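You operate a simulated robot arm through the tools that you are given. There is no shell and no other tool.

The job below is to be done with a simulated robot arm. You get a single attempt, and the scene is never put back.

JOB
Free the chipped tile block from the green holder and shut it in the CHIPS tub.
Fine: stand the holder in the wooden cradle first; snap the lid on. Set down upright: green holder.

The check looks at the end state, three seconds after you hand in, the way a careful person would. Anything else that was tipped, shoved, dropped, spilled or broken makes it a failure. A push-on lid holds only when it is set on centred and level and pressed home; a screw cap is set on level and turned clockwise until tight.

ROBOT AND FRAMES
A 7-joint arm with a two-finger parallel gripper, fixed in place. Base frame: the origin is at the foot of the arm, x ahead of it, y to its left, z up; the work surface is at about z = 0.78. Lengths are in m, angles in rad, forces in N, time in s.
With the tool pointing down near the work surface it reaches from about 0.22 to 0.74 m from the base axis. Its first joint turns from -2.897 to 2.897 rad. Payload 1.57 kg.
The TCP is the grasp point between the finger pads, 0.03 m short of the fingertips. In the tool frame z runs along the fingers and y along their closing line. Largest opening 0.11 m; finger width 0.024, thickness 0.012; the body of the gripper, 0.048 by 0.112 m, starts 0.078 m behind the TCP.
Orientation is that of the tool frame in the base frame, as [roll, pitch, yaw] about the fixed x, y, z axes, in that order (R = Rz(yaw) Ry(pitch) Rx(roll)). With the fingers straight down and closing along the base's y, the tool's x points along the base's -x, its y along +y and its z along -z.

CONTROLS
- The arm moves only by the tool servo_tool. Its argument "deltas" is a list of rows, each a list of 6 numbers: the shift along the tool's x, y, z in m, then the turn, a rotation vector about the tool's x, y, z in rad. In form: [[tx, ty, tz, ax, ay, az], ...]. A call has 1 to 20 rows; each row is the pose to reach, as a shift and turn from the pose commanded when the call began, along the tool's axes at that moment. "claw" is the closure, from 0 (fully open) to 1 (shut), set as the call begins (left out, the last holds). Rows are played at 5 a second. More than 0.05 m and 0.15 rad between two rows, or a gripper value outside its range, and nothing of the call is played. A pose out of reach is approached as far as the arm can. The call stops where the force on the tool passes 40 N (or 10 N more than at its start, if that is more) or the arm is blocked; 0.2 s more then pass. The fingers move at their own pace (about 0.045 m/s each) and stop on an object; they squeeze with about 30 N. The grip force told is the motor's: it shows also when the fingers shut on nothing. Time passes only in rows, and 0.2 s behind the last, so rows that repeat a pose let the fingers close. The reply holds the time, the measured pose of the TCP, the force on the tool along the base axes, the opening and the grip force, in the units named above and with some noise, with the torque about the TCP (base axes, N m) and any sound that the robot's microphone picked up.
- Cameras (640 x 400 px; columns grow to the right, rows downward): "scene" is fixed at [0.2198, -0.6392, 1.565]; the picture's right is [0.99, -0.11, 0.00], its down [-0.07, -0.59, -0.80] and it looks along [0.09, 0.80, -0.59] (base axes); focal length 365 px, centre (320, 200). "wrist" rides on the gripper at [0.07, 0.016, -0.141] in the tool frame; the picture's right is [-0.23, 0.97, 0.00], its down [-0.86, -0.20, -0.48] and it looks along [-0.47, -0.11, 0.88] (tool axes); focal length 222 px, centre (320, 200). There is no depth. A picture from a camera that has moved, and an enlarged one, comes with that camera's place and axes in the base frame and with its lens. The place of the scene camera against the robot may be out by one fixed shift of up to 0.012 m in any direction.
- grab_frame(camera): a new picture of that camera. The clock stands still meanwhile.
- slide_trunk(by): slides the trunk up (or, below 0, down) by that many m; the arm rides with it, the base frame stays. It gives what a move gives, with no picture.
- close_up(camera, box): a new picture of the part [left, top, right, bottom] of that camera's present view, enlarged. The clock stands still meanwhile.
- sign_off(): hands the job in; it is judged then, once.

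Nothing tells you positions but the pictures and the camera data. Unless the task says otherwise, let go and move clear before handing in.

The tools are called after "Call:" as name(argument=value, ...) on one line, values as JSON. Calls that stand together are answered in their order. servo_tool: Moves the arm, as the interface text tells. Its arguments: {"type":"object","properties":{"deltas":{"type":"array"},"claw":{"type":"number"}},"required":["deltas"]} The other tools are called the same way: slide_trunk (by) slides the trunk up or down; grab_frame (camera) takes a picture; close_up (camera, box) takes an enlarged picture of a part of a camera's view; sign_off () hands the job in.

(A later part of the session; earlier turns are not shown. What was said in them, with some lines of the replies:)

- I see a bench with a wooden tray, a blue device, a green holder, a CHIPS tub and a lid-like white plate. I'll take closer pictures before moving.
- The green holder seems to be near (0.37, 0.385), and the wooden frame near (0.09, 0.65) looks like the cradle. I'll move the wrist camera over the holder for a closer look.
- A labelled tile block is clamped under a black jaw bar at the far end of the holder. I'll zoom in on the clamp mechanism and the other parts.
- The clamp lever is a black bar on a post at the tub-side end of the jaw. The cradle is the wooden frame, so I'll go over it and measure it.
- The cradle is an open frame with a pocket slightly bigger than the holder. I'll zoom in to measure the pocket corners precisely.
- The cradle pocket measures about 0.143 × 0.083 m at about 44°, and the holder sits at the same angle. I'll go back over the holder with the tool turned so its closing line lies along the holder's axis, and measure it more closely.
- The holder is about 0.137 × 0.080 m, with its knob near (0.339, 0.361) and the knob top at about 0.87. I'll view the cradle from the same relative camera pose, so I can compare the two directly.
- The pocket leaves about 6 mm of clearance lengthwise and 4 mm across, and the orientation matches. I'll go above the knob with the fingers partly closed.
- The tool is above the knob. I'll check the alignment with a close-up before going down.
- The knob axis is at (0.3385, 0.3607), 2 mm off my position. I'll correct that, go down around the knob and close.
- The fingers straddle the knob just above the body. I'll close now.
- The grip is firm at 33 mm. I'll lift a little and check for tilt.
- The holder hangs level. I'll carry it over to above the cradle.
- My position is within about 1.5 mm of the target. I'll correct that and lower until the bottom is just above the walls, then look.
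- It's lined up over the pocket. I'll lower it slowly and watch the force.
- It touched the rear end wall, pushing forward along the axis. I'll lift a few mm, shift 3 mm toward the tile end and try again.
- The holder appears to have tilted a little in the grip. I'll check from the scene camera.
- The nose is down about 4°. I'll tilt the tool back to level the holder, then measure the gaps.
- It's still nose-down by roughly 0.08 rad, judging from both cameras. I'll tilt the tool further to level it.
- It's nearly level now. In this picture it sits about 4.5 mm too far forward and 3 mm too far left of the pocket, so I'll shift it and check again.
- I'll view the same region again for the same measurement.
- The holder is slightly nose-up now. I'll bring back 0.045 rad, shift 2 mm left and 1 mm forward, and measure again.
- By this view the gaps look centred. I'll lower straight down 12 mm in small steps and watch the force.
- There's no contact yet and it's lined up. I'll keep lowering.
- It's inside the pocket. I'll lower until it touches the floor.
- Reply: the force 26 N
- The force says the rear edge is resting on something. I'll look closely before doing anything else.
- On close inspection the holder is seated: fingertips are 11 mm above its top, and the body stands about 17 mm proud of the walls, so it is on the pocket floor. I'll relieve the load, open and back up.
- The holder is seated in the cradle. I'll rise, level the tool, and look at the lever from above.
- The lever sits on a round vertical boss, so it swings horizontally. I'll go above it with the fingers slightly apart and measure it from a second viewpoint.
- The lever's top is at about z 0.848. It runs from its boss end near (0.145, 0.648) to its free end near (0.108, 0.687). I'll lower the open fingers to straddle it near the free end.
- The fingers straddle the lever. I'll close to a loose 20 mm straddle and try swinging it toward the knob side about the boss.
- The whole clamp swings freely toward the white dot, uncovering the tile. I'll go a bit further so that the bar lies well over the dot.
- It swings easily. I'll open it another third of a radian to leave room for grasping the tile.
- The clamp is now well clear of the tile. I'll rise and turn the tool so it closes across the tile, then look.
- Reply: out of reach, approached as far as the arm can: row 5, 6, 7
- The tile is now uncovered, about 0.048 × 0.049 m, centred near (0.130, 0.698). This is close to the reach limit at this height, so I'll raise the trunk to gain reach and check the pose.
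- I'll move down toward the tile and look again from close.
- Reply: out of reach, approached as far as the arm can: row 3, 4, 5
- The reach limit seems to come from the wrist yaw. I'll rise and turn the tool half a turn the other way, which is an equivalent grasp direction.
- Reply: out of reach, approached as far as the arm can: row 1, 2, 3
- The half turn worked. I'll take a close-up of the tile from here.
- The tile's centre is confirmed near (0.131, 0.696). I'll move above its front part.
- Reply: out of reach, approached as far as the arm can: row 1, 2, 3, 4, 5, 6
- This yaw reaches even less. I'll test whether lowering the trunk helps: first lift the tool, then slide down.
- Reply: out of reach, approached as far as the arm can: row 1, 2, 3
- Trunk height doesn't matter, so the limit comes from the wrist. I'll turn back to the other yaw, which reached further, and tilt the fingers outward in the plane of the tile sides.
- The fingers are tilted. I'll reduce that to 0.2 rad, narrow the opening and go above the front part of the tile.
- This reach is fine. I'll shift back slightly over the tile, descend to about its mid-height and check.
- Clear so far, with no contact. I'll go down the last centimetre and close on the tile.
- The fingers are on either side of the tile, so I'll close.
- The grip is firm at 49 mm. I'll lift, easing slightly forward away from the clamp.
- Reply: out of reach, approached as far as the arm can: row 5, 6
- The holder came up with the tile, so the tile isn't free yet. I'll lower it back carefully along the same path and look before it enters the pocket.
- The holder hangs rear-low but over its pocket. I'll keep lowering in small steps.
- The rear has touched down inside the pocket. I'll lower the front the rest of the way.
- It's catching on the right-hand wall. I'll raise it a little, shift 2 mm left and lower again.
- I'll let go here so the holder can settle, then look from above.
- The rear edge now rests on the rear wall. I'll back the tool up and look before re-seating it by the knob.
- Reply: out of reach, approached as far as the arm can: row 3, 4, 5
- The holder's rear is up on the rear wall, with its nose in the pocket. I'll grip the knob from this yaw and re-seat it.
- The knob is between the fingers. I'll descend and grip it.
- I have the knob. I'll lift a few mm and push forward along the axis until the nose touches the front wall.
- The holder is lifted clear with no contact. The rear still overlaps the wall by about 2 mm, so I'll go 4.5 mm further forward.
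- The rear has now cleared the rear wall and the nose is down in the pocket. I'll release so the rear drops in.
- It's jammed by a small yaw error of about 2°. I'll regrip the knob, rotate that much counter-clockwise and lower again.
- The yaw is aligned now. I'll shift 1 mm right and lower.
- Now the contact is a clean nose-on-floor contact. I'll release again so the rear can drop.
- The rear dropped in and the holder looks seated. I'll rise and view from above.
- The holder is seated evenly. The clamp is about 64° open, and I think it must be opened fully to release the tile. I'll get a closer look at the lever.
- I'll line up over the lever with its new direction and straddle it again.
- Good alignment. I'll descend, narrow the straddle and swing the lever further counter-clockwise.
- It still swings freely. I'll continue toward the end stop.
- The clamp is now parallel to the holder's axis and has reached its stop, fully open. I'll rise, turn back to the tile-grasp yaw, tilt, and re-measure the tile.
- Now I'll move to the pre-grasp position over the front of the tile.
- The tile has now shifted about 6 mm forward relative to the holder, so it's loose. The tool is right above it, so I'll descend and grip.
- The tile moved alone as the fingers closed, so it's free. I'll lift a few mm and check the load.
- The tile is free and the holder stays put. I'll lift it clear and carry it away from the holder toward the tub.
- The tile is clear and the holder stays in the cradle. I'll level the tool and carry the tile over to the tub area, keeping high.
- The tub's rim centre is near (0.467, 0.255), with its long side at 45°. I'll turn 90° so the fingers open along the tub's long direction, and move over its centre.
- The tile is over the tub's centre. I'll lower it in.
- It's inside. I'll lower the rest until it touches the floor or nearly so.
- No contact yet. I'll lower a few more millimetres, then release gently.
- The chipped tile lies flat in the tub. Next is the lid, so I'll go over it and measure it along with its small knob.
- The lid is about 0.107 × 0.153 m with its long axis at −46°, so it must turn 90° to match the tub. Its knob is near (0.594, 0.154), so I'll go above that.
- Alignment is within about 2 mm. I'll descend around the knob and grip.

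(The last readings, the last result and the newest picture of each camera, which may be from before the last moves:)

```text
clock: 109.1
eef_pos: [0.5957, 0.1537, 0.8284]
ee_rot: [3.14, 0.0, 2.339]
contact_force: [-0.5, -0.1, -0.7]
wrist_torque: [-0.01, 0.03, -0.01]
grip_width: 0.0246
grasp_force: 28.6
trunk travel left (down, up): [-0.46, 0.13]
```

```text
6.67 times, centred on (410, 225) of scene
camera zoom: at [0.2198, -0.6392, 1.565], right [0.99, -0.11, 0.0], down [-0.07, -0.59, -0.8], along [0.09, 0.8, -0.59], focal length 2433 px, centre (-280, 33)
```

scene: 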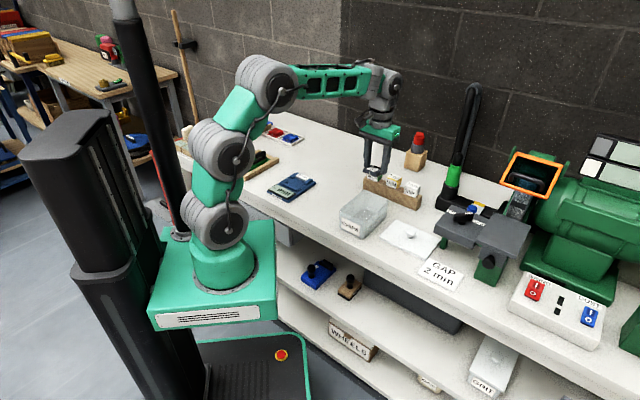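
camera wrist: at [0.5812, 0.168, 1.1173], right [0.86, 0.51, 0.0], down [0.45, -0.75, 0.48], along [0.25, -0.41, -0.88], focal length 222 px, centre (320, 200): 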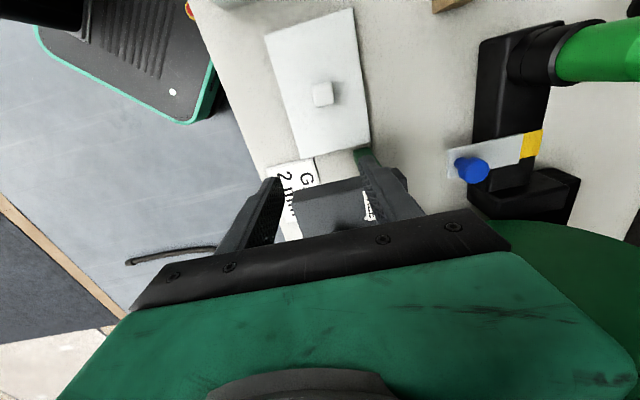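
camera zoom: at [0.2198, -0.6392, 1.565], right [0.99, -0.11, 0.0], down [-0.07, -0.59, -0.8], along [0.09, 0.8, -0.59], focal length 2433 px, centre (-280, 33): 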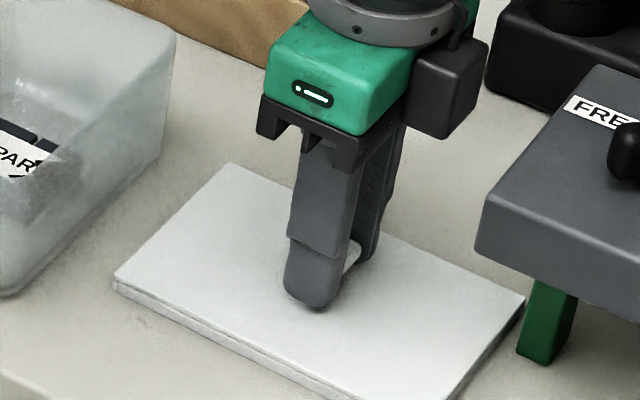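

Knob gripped at 25 mm. I'll lift a bit and check that the lid hangs level.

Call:
servo_tool(deltas=[[0, 0, -0.005, 0, 0, 0], [0, 0, -0.02, 0, 0, 0], [0, 0, -0.05, 0, 0, 0], [0, 0, -0.09, 0, 0, 0], [0, 0, -0.09, 0, 0, 0]])

Call:
close_up(camera="scene", box=[365, 165, 455, 245])

Call:
grab_frame(camera="wrist")

```text
clock: 110.3
eef_pos: [0.5958, 0.1539, 0.9192]
ee_rot: [3.139, -0.001, 2.34]
contact_force: [-0.6, 0.2, -0.1]
wrist_torque: [-0.01, 0.0, -0.01]
grip_width: 0.0246
grasp_force: 30.3
trunk travel left (down, up): [-0.46, 0.13]
```

```text
5.00 times, centred on (410, 205) of scene
camera zoom: at [0.2198, -0.6392, 1.565], right [0.99, -0.11, 0.0], down [-0.07, -0.59, -0.8], along [0.09, 0.8, -0.59], focal length 1825 px, centre (-130, 175)
```

zoom: 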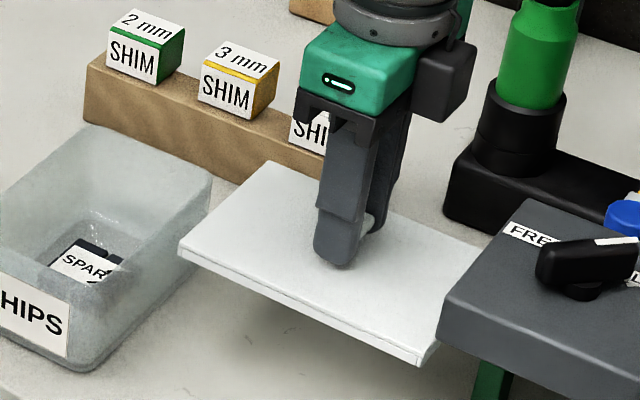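

```text
taken
camera wrist: at [0.5589, 0.2149, 1.0606], right [0.86, 0.51, 0.0], down [0.45, -0.75, 0.48], along [0.25, -0.41, -0.88], focal length 222 px, centre (320, 200)
```

wrist: 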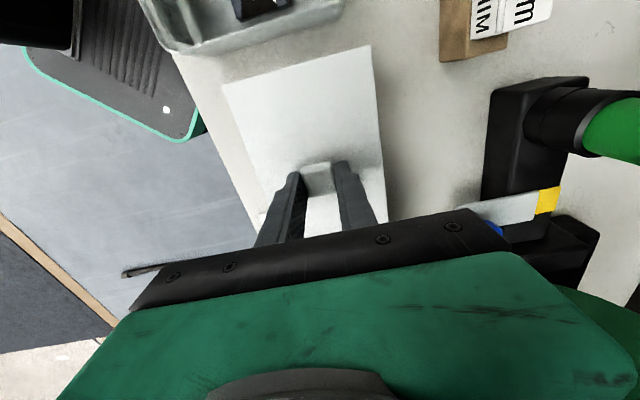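

The lid hangs level. Before placing it, I'll rise and take a clear look at the tub rim from here.

Call:
servo_tool(deltas=[[0, 0, -0.04, 0, 0, 0], [0.015, 0, -0.08, 0, 0, 0], [0.03, 0, -0.11, 0, 0, 0], [0.03, 0, -0.11, 0, 0, 0]])

Call:
grab_frame(camera="wrist")

Call:
close_up(camera="wrist", box=[150, 0, 390, 130])

```text
clock: 111.3
eef_pos: [0.5754, 0.1764, 1.0281]
ee_rot: [3.141, 0.0, 2.339]
contact_force: [0.3, 0.0, -1.3]
wrist_torque: [0.0, 0.0, -0.02]
grip_width: 0.0247
grasp_force: 29.6
trunk travel left (down, up): [-0.46, 0.13]
```

```text
taken
camera wrist: at [0.5387, 0.2377, 1.1706], right [0.86, 0.51, 0.0], down [0.45, -0.75, 0.48], along [0.25, -0.41, -0.88], focal length 222 px, centre (320, 200)
```

wrist: 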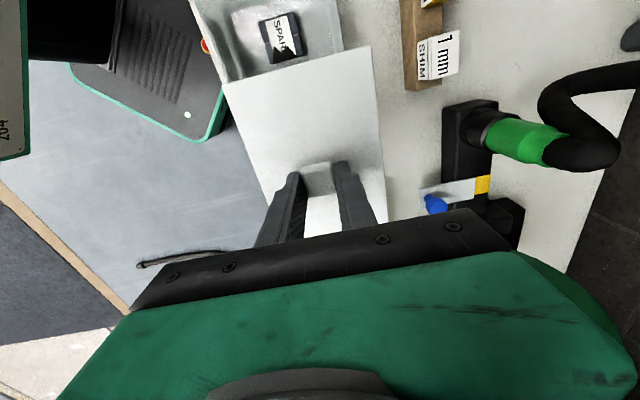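

```text
2.67 times, centred on (270, 65) of wrist
camera zoom: at [0.5387, 0.2377, 1.1706], right [0.86, 0.51, 0.0], down [0.45, -0.75, 0.48], along [0.25, -0.41, -0.88], focal length 592 px, centre (453, 560)
```

zoom: 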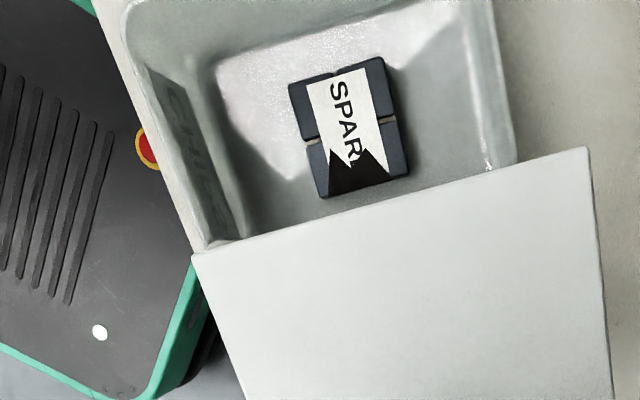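

The tub rim centre comes out at (0.4665, 0.2553), with its long axis at about 44.8°. I'll move the lid over the tub and turn it 90°, keeping high.

Call:
servo_tool(deltas=[[0.04, -0.006, 0, 0, 0, 0], [0.08, -0.012, 0, 0, 0, -0.1], [0.11, -0.017, 0, 0, 0, -0.24], [0.1325, -0.021, 0, 0, 0, -0.38], [0.1325, -0.021, 0, 0, 0, -0.52], [0.1325, -0.021, 0, 0, 0, -0.66], [0.1325, -0.021, 0, 0, 0, -0.8], [0.1325, -0.021, 0, 0, 0, -0.94], [0.1325, -0.021, 0, 0, 0, -1.08], [0.1325, -0.021, 0, 0, 0, -1.22], [0.1325, -0.021, 0, 0, 0, -1.36], [0.1325, -0.021, 0, 0, 0, -1.5], [0.1325, -0.021, 0, 0, 0, -1.581], [0.1325, -0.021, 0.03, 0, 0, -1.581], [0.1325, -0.021, 0.03, 0, 0, -1.581]])

Call:
grab_frame(camera="wrist")

Call:
close_up(camera="wrist", box=[210, 0, 430, 170])

Call:
close_up(camera="scene", box=[325, 140, 425, 250])

```text
clock: 114.5
eef_pos: [0.4675, 0.2569, 0.998]
ee_rot: [-3.14, 0.0, -2.364]
contact_force: [0.1, 0.4, 0.1]
wrist_torque: [0.02, 0.04, 0.01]
grip_width: 0.0246
grasp_force: 30.2
trunk travel left (down, up): [-0.46, 0.13]
```

```text
taken
camera wrist: at [0.4062, 0.2181, 1.1412], right [-0.52, 0.85, 0.0], down [0.75, 0.46, 0.48], along [0.41, 0.25, -0.88], focal length 222 px, centre (320, 200)
```

wrist: 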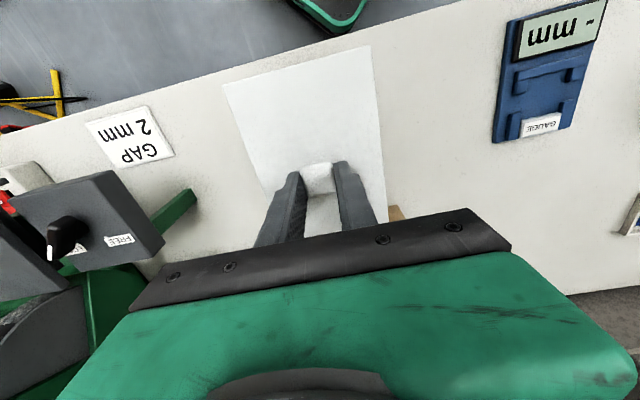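

```text
2.35 times, centred on (320, 85) of wrist
camera zoom: at [0.4062, 0.2181, 1.1412], right [-0.52, 0.85, 0.0], down [0.75, 0.46, 0.48], along [0.41, 0.25, -0.88], focal length 523 px, centre (320, 471)
```

zoom: 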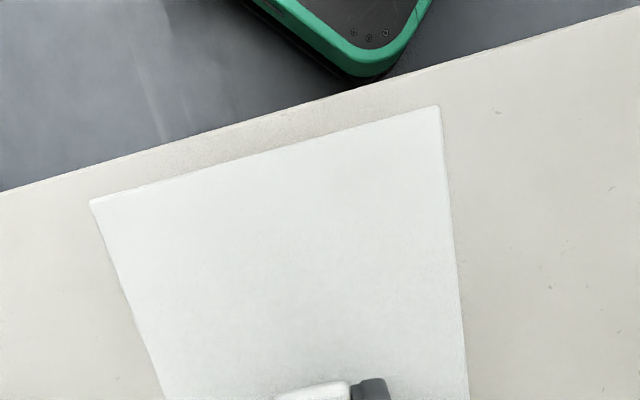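

```text
3.64 times, centred on (375, 195) of scene
camera zoom: at [0.2198, -0.6392, 1.565], right [0.99, -0.11, 0.0], down [-0.07, -0.59, -0.8], along [0.09, 0.8, -0.59], focal length 1327 px, centre (120, 218)
```

zoom: 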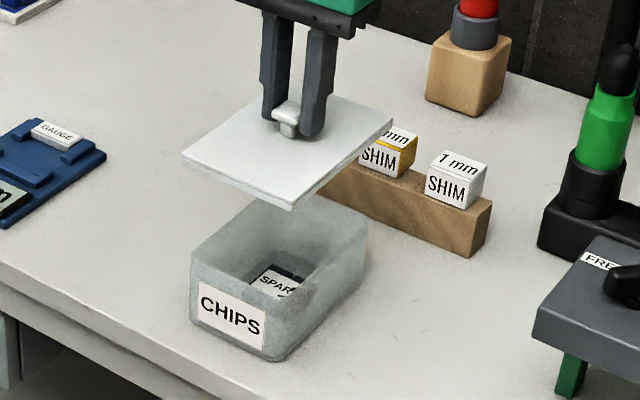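

The lid lines up with the tub. I'll lower to just above the rim and check the alignment.

Call:
servo_tool(deltas=[[0, 0, 0.03, 0, 0, 0], [0, 0, 0.06, 0, 0, 0], [0, 0, 0.08, 0, 0, 0], [0, 0, 0.09, 0, 0, 0], [0, 0, 0.09, 0, 0, 0]])

Call:
close_up(camera="scene", box=[330, 170, 410, 250])

Call:
close_up(camera="wrist", box=[210, 0, 430, 170])

```text
clock: 115.7
eef_pos: [0.4671, 0.2557, 0.9089]
ee_rot: [-3.142, 0.001, -2.362]
contact_force: [0.5, -0.5, -0.6]
wrist_torque: [-0.01, -0.02, -0.01]
grip_width: 0.0246
grasp_force: 30.2
trunk travel left (down, up): [-0.46, 0.13]
```

```text
5.00 times, centred on (370, 210) of scene
camera zoom: at [0.2198, -0.6392, 1.565], right [0.99, -0.11, 0.0], down [-0.07, -0.59, -0.8], along [0.09, 0.8, -0.59], focal length 1825 px, centre (70, 150)
```

zoom: 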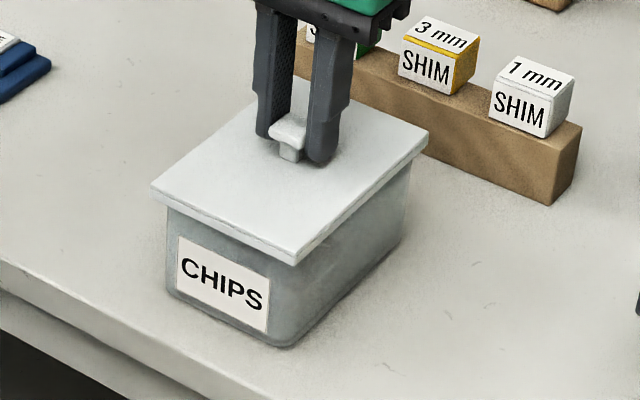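

```text
2.35 times, centred on (320, 85) of wrist
camera zoom: at [0.406, 0.217, 1.0502], right [-0.52, 0.85, 0.0], down [0.75, 0.46, 0.48], along [0.41, 0.25, -0.88], focal length 523 px, centre (320, 471)
```

zoom: 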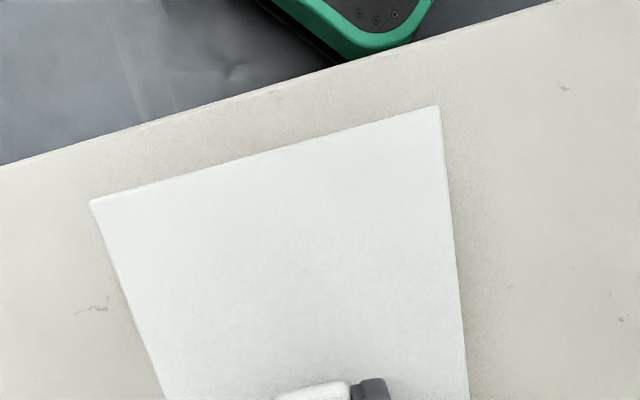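

The overhang looks even on both sides. I'll lower in small steps until it touches.

Call:
servo_tool(deltas=[[0, 0, 0.004, 0, 0, 0], [0, 0, 0.008, 0, 0, 0], [0, 0, 0.011, 0, 0, 0], [0, 0, 0.014, 0, 0, 0], [0, 0, 0.014, 0, 0, 0]])

Call:
close_up(camera="scene", box=[330, 170, 410, 250])

```text
clock: 116.9
eef_pos: [0.4668, 0.2564, 0.8971]
ee_rot: [-3.14, 0.006, -2.365]
contact_force: [-1.9, -3.6, 33.4]
wrist_torque: [-0.07, 0.09, 0.0]
grip_width: 0.0248
grasp_force: 29.9
trunk travel left (down, up): [-0.46, 0.13]
```

```text
5.00 times, centred on (370, 210) of scene
camera zoom: at [0.2198, -0.6392, 1.565], right [0.99, -0.11, 0.0], down [-0.07, -0.59, -0.8], along [0.09, 0.8, -0.59], focal length 1825 px, centre (70, 150)
```

zoom: 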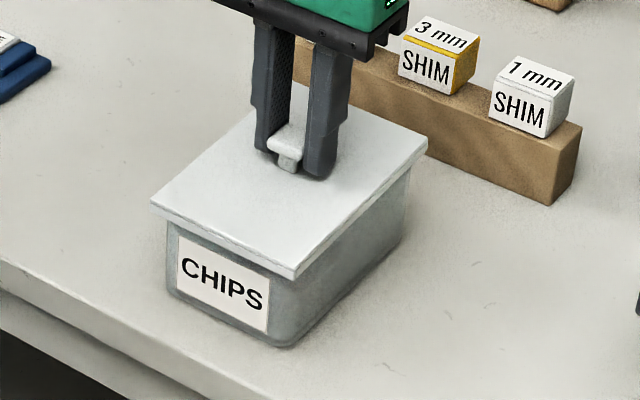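

It's on the rim with 33 N pressing. I'll press a little further and listen for the snap.

Call:
servo_tool(deltas=[[0, 0, 0.001, 0, 0, 0], [0, 0, 0.002, 0, 0, 0], [0, 0, 0.003, 0, 0, 0]])

Call:
close_up(camera="scene", box=[330, 170, 410, 250])

```text
clock: 117.7
eef_pos: [0.4664, 0.2553, 0.8932]
ee_rot: [-3.141, 0.007, -2.362]
contact_force: [1.8, 1.3, 35.1]
wrist_torque: [0.02, -0.02, -0.03]
grip_width: 0.0245
grasp_force: 29.8
trunk travel left (down, up): [-0.46, 0.13]
```

```text
5.00 times, centred on (370, 210) of scene
camera zoom: at [0.2198, -0.6392, 1.565], right [0.99, -0.11, 0.0], down [-0.07, -0.59, -0.8], along [0.09, 0.8, -0.59], focal length 1825 px, centre (70, 150)
```

zoom: 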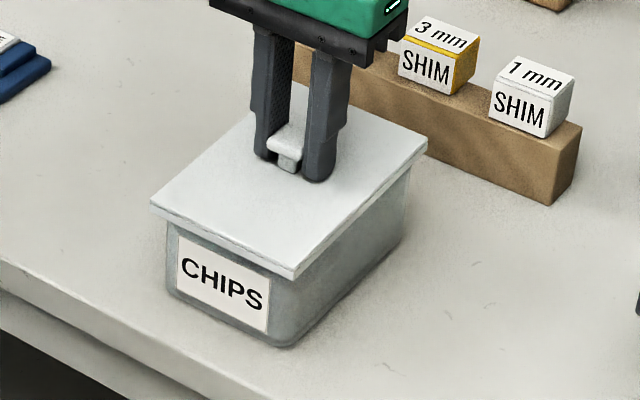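

The fingers only slid on the knob. I'll release, rise, close the fingers, and check the lid's position before pressing on the knob top.

Call:
servo_tool(deltas=[[0, 0, -0.004, 0, 0, 0], [0, 0, -0.004, 0, 0, 0]])

Call:
servo_tool(deltas=[[0, 0, 0, 0, 0, 0], [0, 0, 0, 0, 0, 0], [0, 0, 0, 0, 0, 0]], claw=0.5)

Call:
servo_tool(deltas=[[0, 0, -0.03, 0, 0, 0], [0, 0, -0.07, 0, 0, 0], [0, 0, -0.1, 0, 0, 0], [0, 0, -0.1, 0, 0, 0]])

Call:
grab_frame(camera="wrist")

Call:
close_up(camera="scene", box=[330, 170, 410, 250])

Call:
close_up(camera="wrist", box=[210, 20, 430, 190])

```text
clock: 118.3
eef_pos: [0.4656, 0.2556, 0.8928]
ee_rot: [3.141, 0.0, -2.363]
contact_force: [2.5, 2.7, 10.9]
wrist_torque: [0.61, -0.64, 0.09]
grip_width: 0.0244
grasp_force: 29.6
trunk travel left (down, up): [-0.46, 0.13]
```

```text
clock: 119.1
eef_pos: [0.4668, 0.2546, 0.8923]
ee_rot: [-3.141, -0.002, -2.363]
contact_force: [-0.8, 1.9, 1.2]
wrist_torque: [0.02, 0.04, 0.0]
grip_width: 0.0544
grasp_force: 0.0
trunk travel left (down, up): [-0.46, 0.13]
```

```text
clock: 120.1
eef_pos: [0.4655, 0.2552, 0.9955]
ee_rot: [3.141, 0.001, -2.362]
contact_force: [-0.4, -0.4, 0.5]
wrist_torque: [0.02, 0.0, -0.03]
grip_width: 0.0549
grasp_force: 0.1
trunk travel left (down, up): [-0.46, 0.13]
```

```text
taken
camera wrist: at [0.4052, 0.2164, 1.1385], right [-0.52, 0.85, 0.0], down [0.75, 0.46, 0.48], along [0.41, 0.25, -0.88], focal length 222 px, centre (320, 200)
```

wrist: 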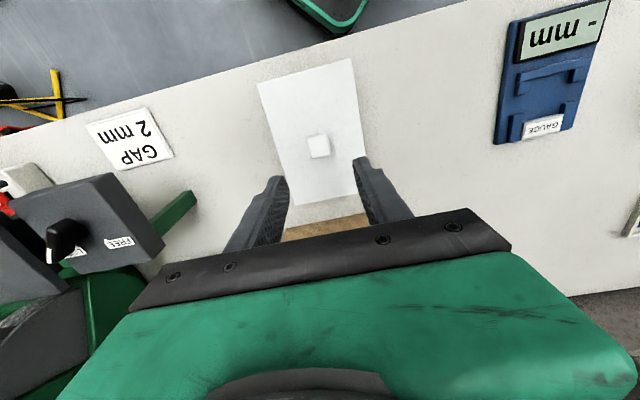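

```text
5.00 times, centred on (370, 210) of scene
camera zoom: at [0.2198, -0.6392, 1.565], right [0.99, -0.11, 0.0], down [-0.07, -0.59, -0.8], along [0.09, 0.8, -0.59], focal length 1825 px, centre (70, 150)
```

zoom: 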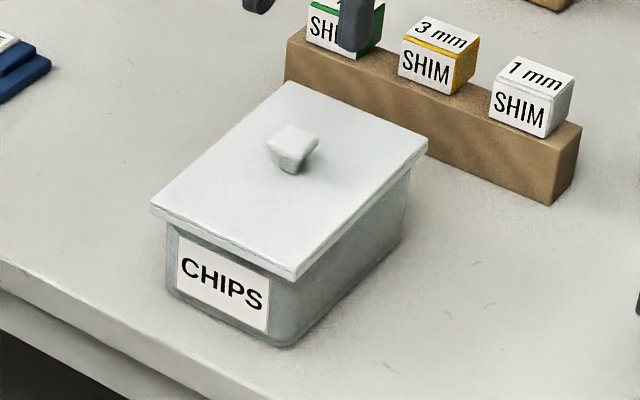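

```text
2.35 times, centred on (320, 105) of wrist
camera zoom: at [0.4052, 0.2164, 1.1385], right [-0.52, 0.85, 0.0], down [0.75, 0.46, 0.48], along [0.41, 0.25, -0.88], focal length 523 px, centre (320, 424)
```

zoom: 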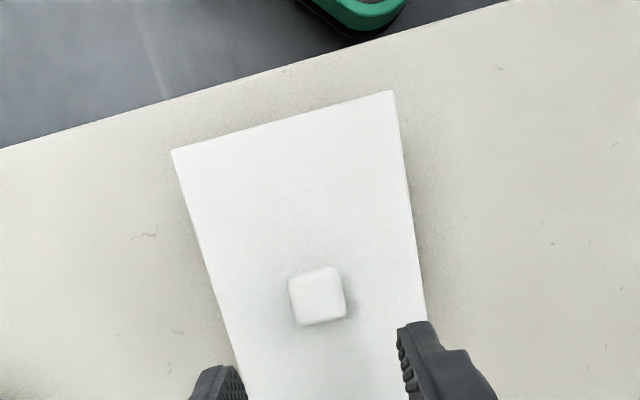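

The lid sits on the rim and is nearly centred. I'll close the fingers and press straight down on the knob top.

Call:
servo_tool(deltas=[[0.0035, -0.0015, 0, 0, 0, 0], [0.0035, -0.0015, 0.025, 0, 0, 0], [0.0035, -0.0015, 0.05, 0, 0, 0], [0.0035, -0.0015, 0.068, 0, 0, 0], [0.0035, -0.0015, 0.068, 0, 0, 0]], claw=1.0)

Call:
close_up(camera="scene", box=[330, 160, 410, 240])

Call:
close_up(camera="wrist", box=[210, 60, 430, 230])

```text
clock: 121.3
eef_pos: [0.4653, 0.252, 0.9268]
ee_rot: [-3.141, 0.002, -2.363]
contact_force: [1.0, -0.4, 0.1]
wrist_torque: [0.01, -0.02, 0.0]
grip_width: 0.0
grasp_force: 21.1
trunk travel left (down, up): [-0.46, 0.13]
```

```text
5.00 times, centred on (370, 200) of scene
camera zoom: at [0.2198, -0.6392, 1.565], right [0.99, -0.11, 0.0], down [-0.07, -0.59, -0.8], along [0.09, 0.8, -0.59], focal length 1825 px, centre (70, 200)
```

zoom: 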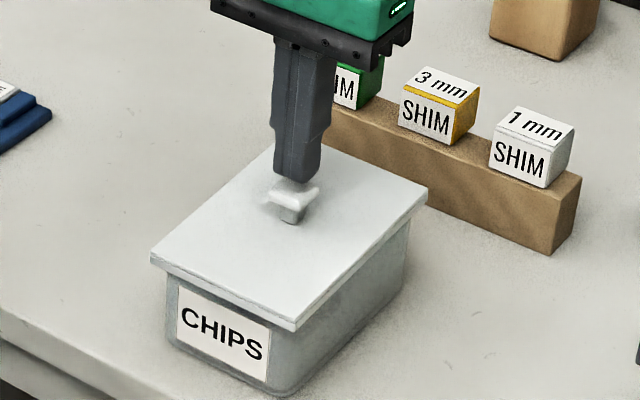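

```text
2.35 times, centred on (320, 145) of wrist
camera zoom: at [0.4039, 0.2143, 1.0683], right [-0.52, 0.85, 0.0], down [0.75, 0.46, 0.48], along [0.41, 0.25, -0.88], focal length 523 px, centre (320, 329)
```

zoom: 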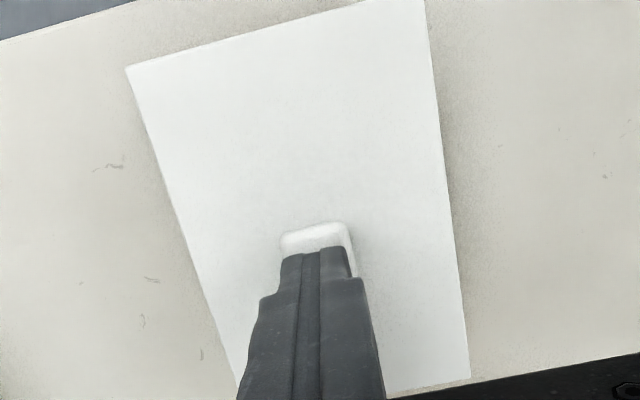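

The fingertips are centred over the knob. I'll press down gradually.

Call:
servo_tool(deltas=[[0, 0, 0.004, 0, 0, 0], [0, 0, 0.008, 0, 0, 0], [0, 0, 0.011, 0, 0, 0], [0, 0, 0.014, 0, 0, 0], [0, 0, 0.017, 0, 0, 0], [0, 0, 0.02, 0, 0, 0], [0, 0, 0.023, 0, 0, 0]])

Call:
close_up(camera="scene", box=[330, 170, 410, 250])

```text
clock: 122.5
eef_pos: [0.4675, 0.2549, 0.9152]
ee_rot: [-3.138, 0.015, -2.363]
contact_force: [2.8, 2.4, 4.0]
wrist_torque: [-0.02, -0.02, -0.03]
grip_width: 0.0
grasp_force: 21.4
trunk travel left (down, up): [-0.46, 0.13]
heard: snap
stopped in row 6: the force on the tool passed its limit at 43 N (the readings are from after the stop); the commanded pose is now the measured one
```

```text
5.00 times, centred on (370, 210) of scene
camera zoom: at [0.2198, -0.6392, 1.565], right [0.99, -0.11, 0.0], down [-0.07, -0.59, -0.8], along [0.09, 0.8, -0.59], focal length 1825 px, centre (70, 150)
```

zoom: 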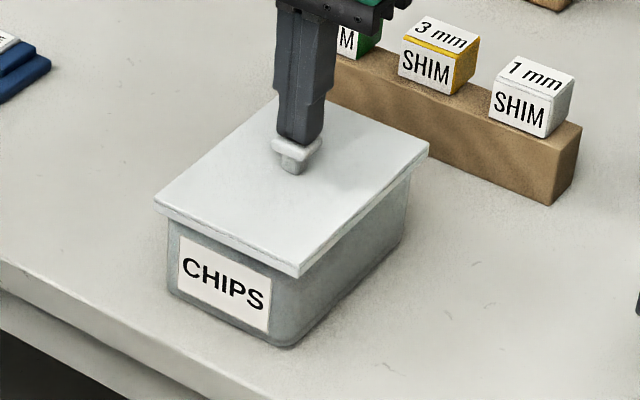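

A snap was heard, so the lid is on. I'll rise clear and check everything.

Call:
servo_tool(deltas=[[0, 0, -0.02, 0, 0, 0], [0, 0, -0.06, 0, 0, 0], [0, 0, -0.1, 0, 0, 0], [0, 0, -0.13, 0, 0, 0]])

Call:
grab_frame(camera="scene")

Call:
close_up(camera="scene", box=[330, 170, 410, 250])

Call:
close_up(camera="scene", box=[225, 130, 315, 200])

Call:
close_up(camera="wrist", box=[210, 20, 430, 190])

```text
clock: 123.5
eef_pos: [0.4667, 0.2516, 1.0476]
ee_rot: [3.141, 0.011, -2.362]
contact_force: [0.1, -0.4, -0.1]
wrist_torque: [0.02, 0.02, -0.04]
grip_width: 0.0001
grasp_force: 21.6
trunk travel left (down, up): [-0.46, 0.13]
```

```text
taken
```

scene: 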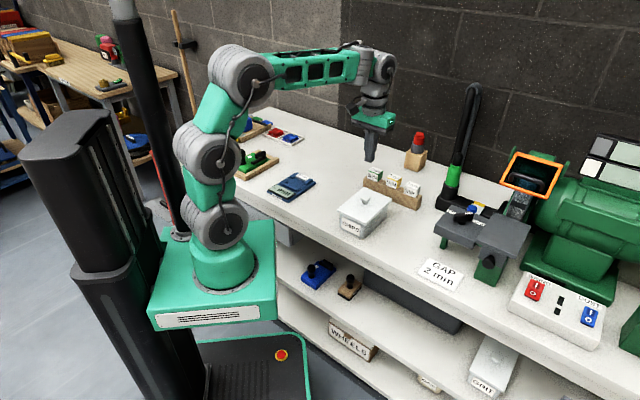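

```text
5.00 times, centred on (370, 210) of scene
camera zoom: at [0.2198, -0.6392, 1.565], right [0.99, -0.11, 0.0], down [-0.07, -0.59, -0.8], along [0.09, 0.8, -0.59], focal length 1825 px, centre (70, 150)
```

zoom: 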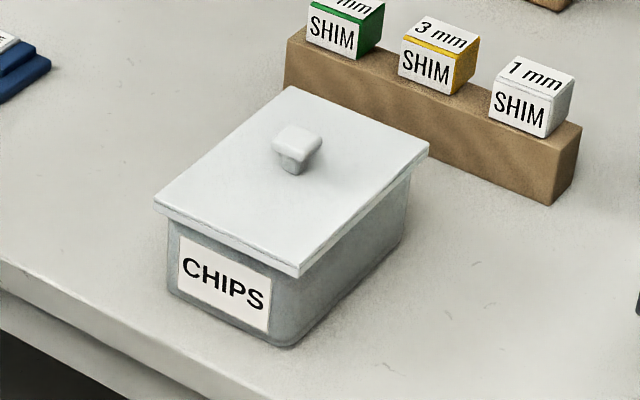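

```text
5.71 times, centred on (270, 165) of scene
camera zoom: at [0.2198, -0.6392, 1.565], right [0.99, -0.11, 0.0], down [-0.07, -0.59, -0.8], along [0.09, 0.8, -0.59], focal length 2086 px, centre (606, 400)
```

zoom: 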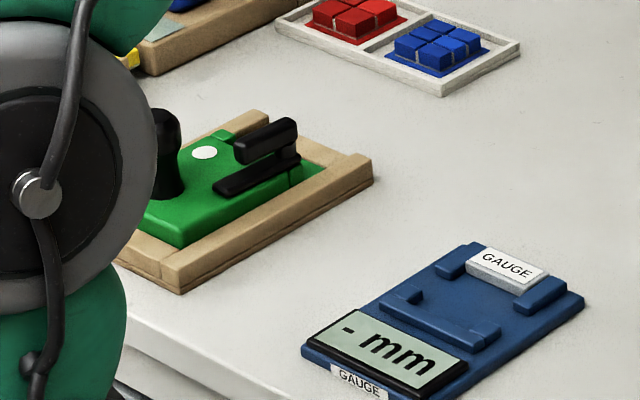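

```text
2.35 times, centred on (320, 105) of wrist
camera zoom: at [0.4057, 0.2125, 1.1886], right [-0.52, 0.85, 0.0], down [0.74, 0.46, 0.49], along [0.42, 0.25, -0.87], focal length 523 px, centre (320, 424)
```

zoom: 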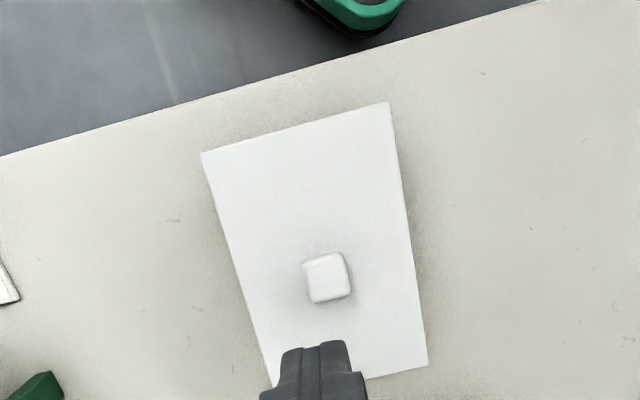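

The lid has snapped on level, with the tile shut inside. The holder stands upright in the cradle, nothing else has been disturbed, and the arm is clear, so I'll hand in.

Call:
sign_off()

```text
The job is handed in.
```

The chipped tile block is out of the green holder and shut in the CHIPS tub, and I've handed the job in. No result has come back yet.

- **Holder:** it stands upright in the wooden cradle, with its clamp swung fully open. It took several tries to seat it, because it caught on the cradle walls. It also came up with the tile once, because the clamp was only part-way open.
- **Tile:** I saw it lying flat in the tub before the lid went on.
- **Lid:** I turned it to match the tub, set it on and pressed it. The microphone picked up a snap, and in the last pictures it looks level and even all round.

In the last pictures nothing else on the bench looks moved, and the arm is clear.
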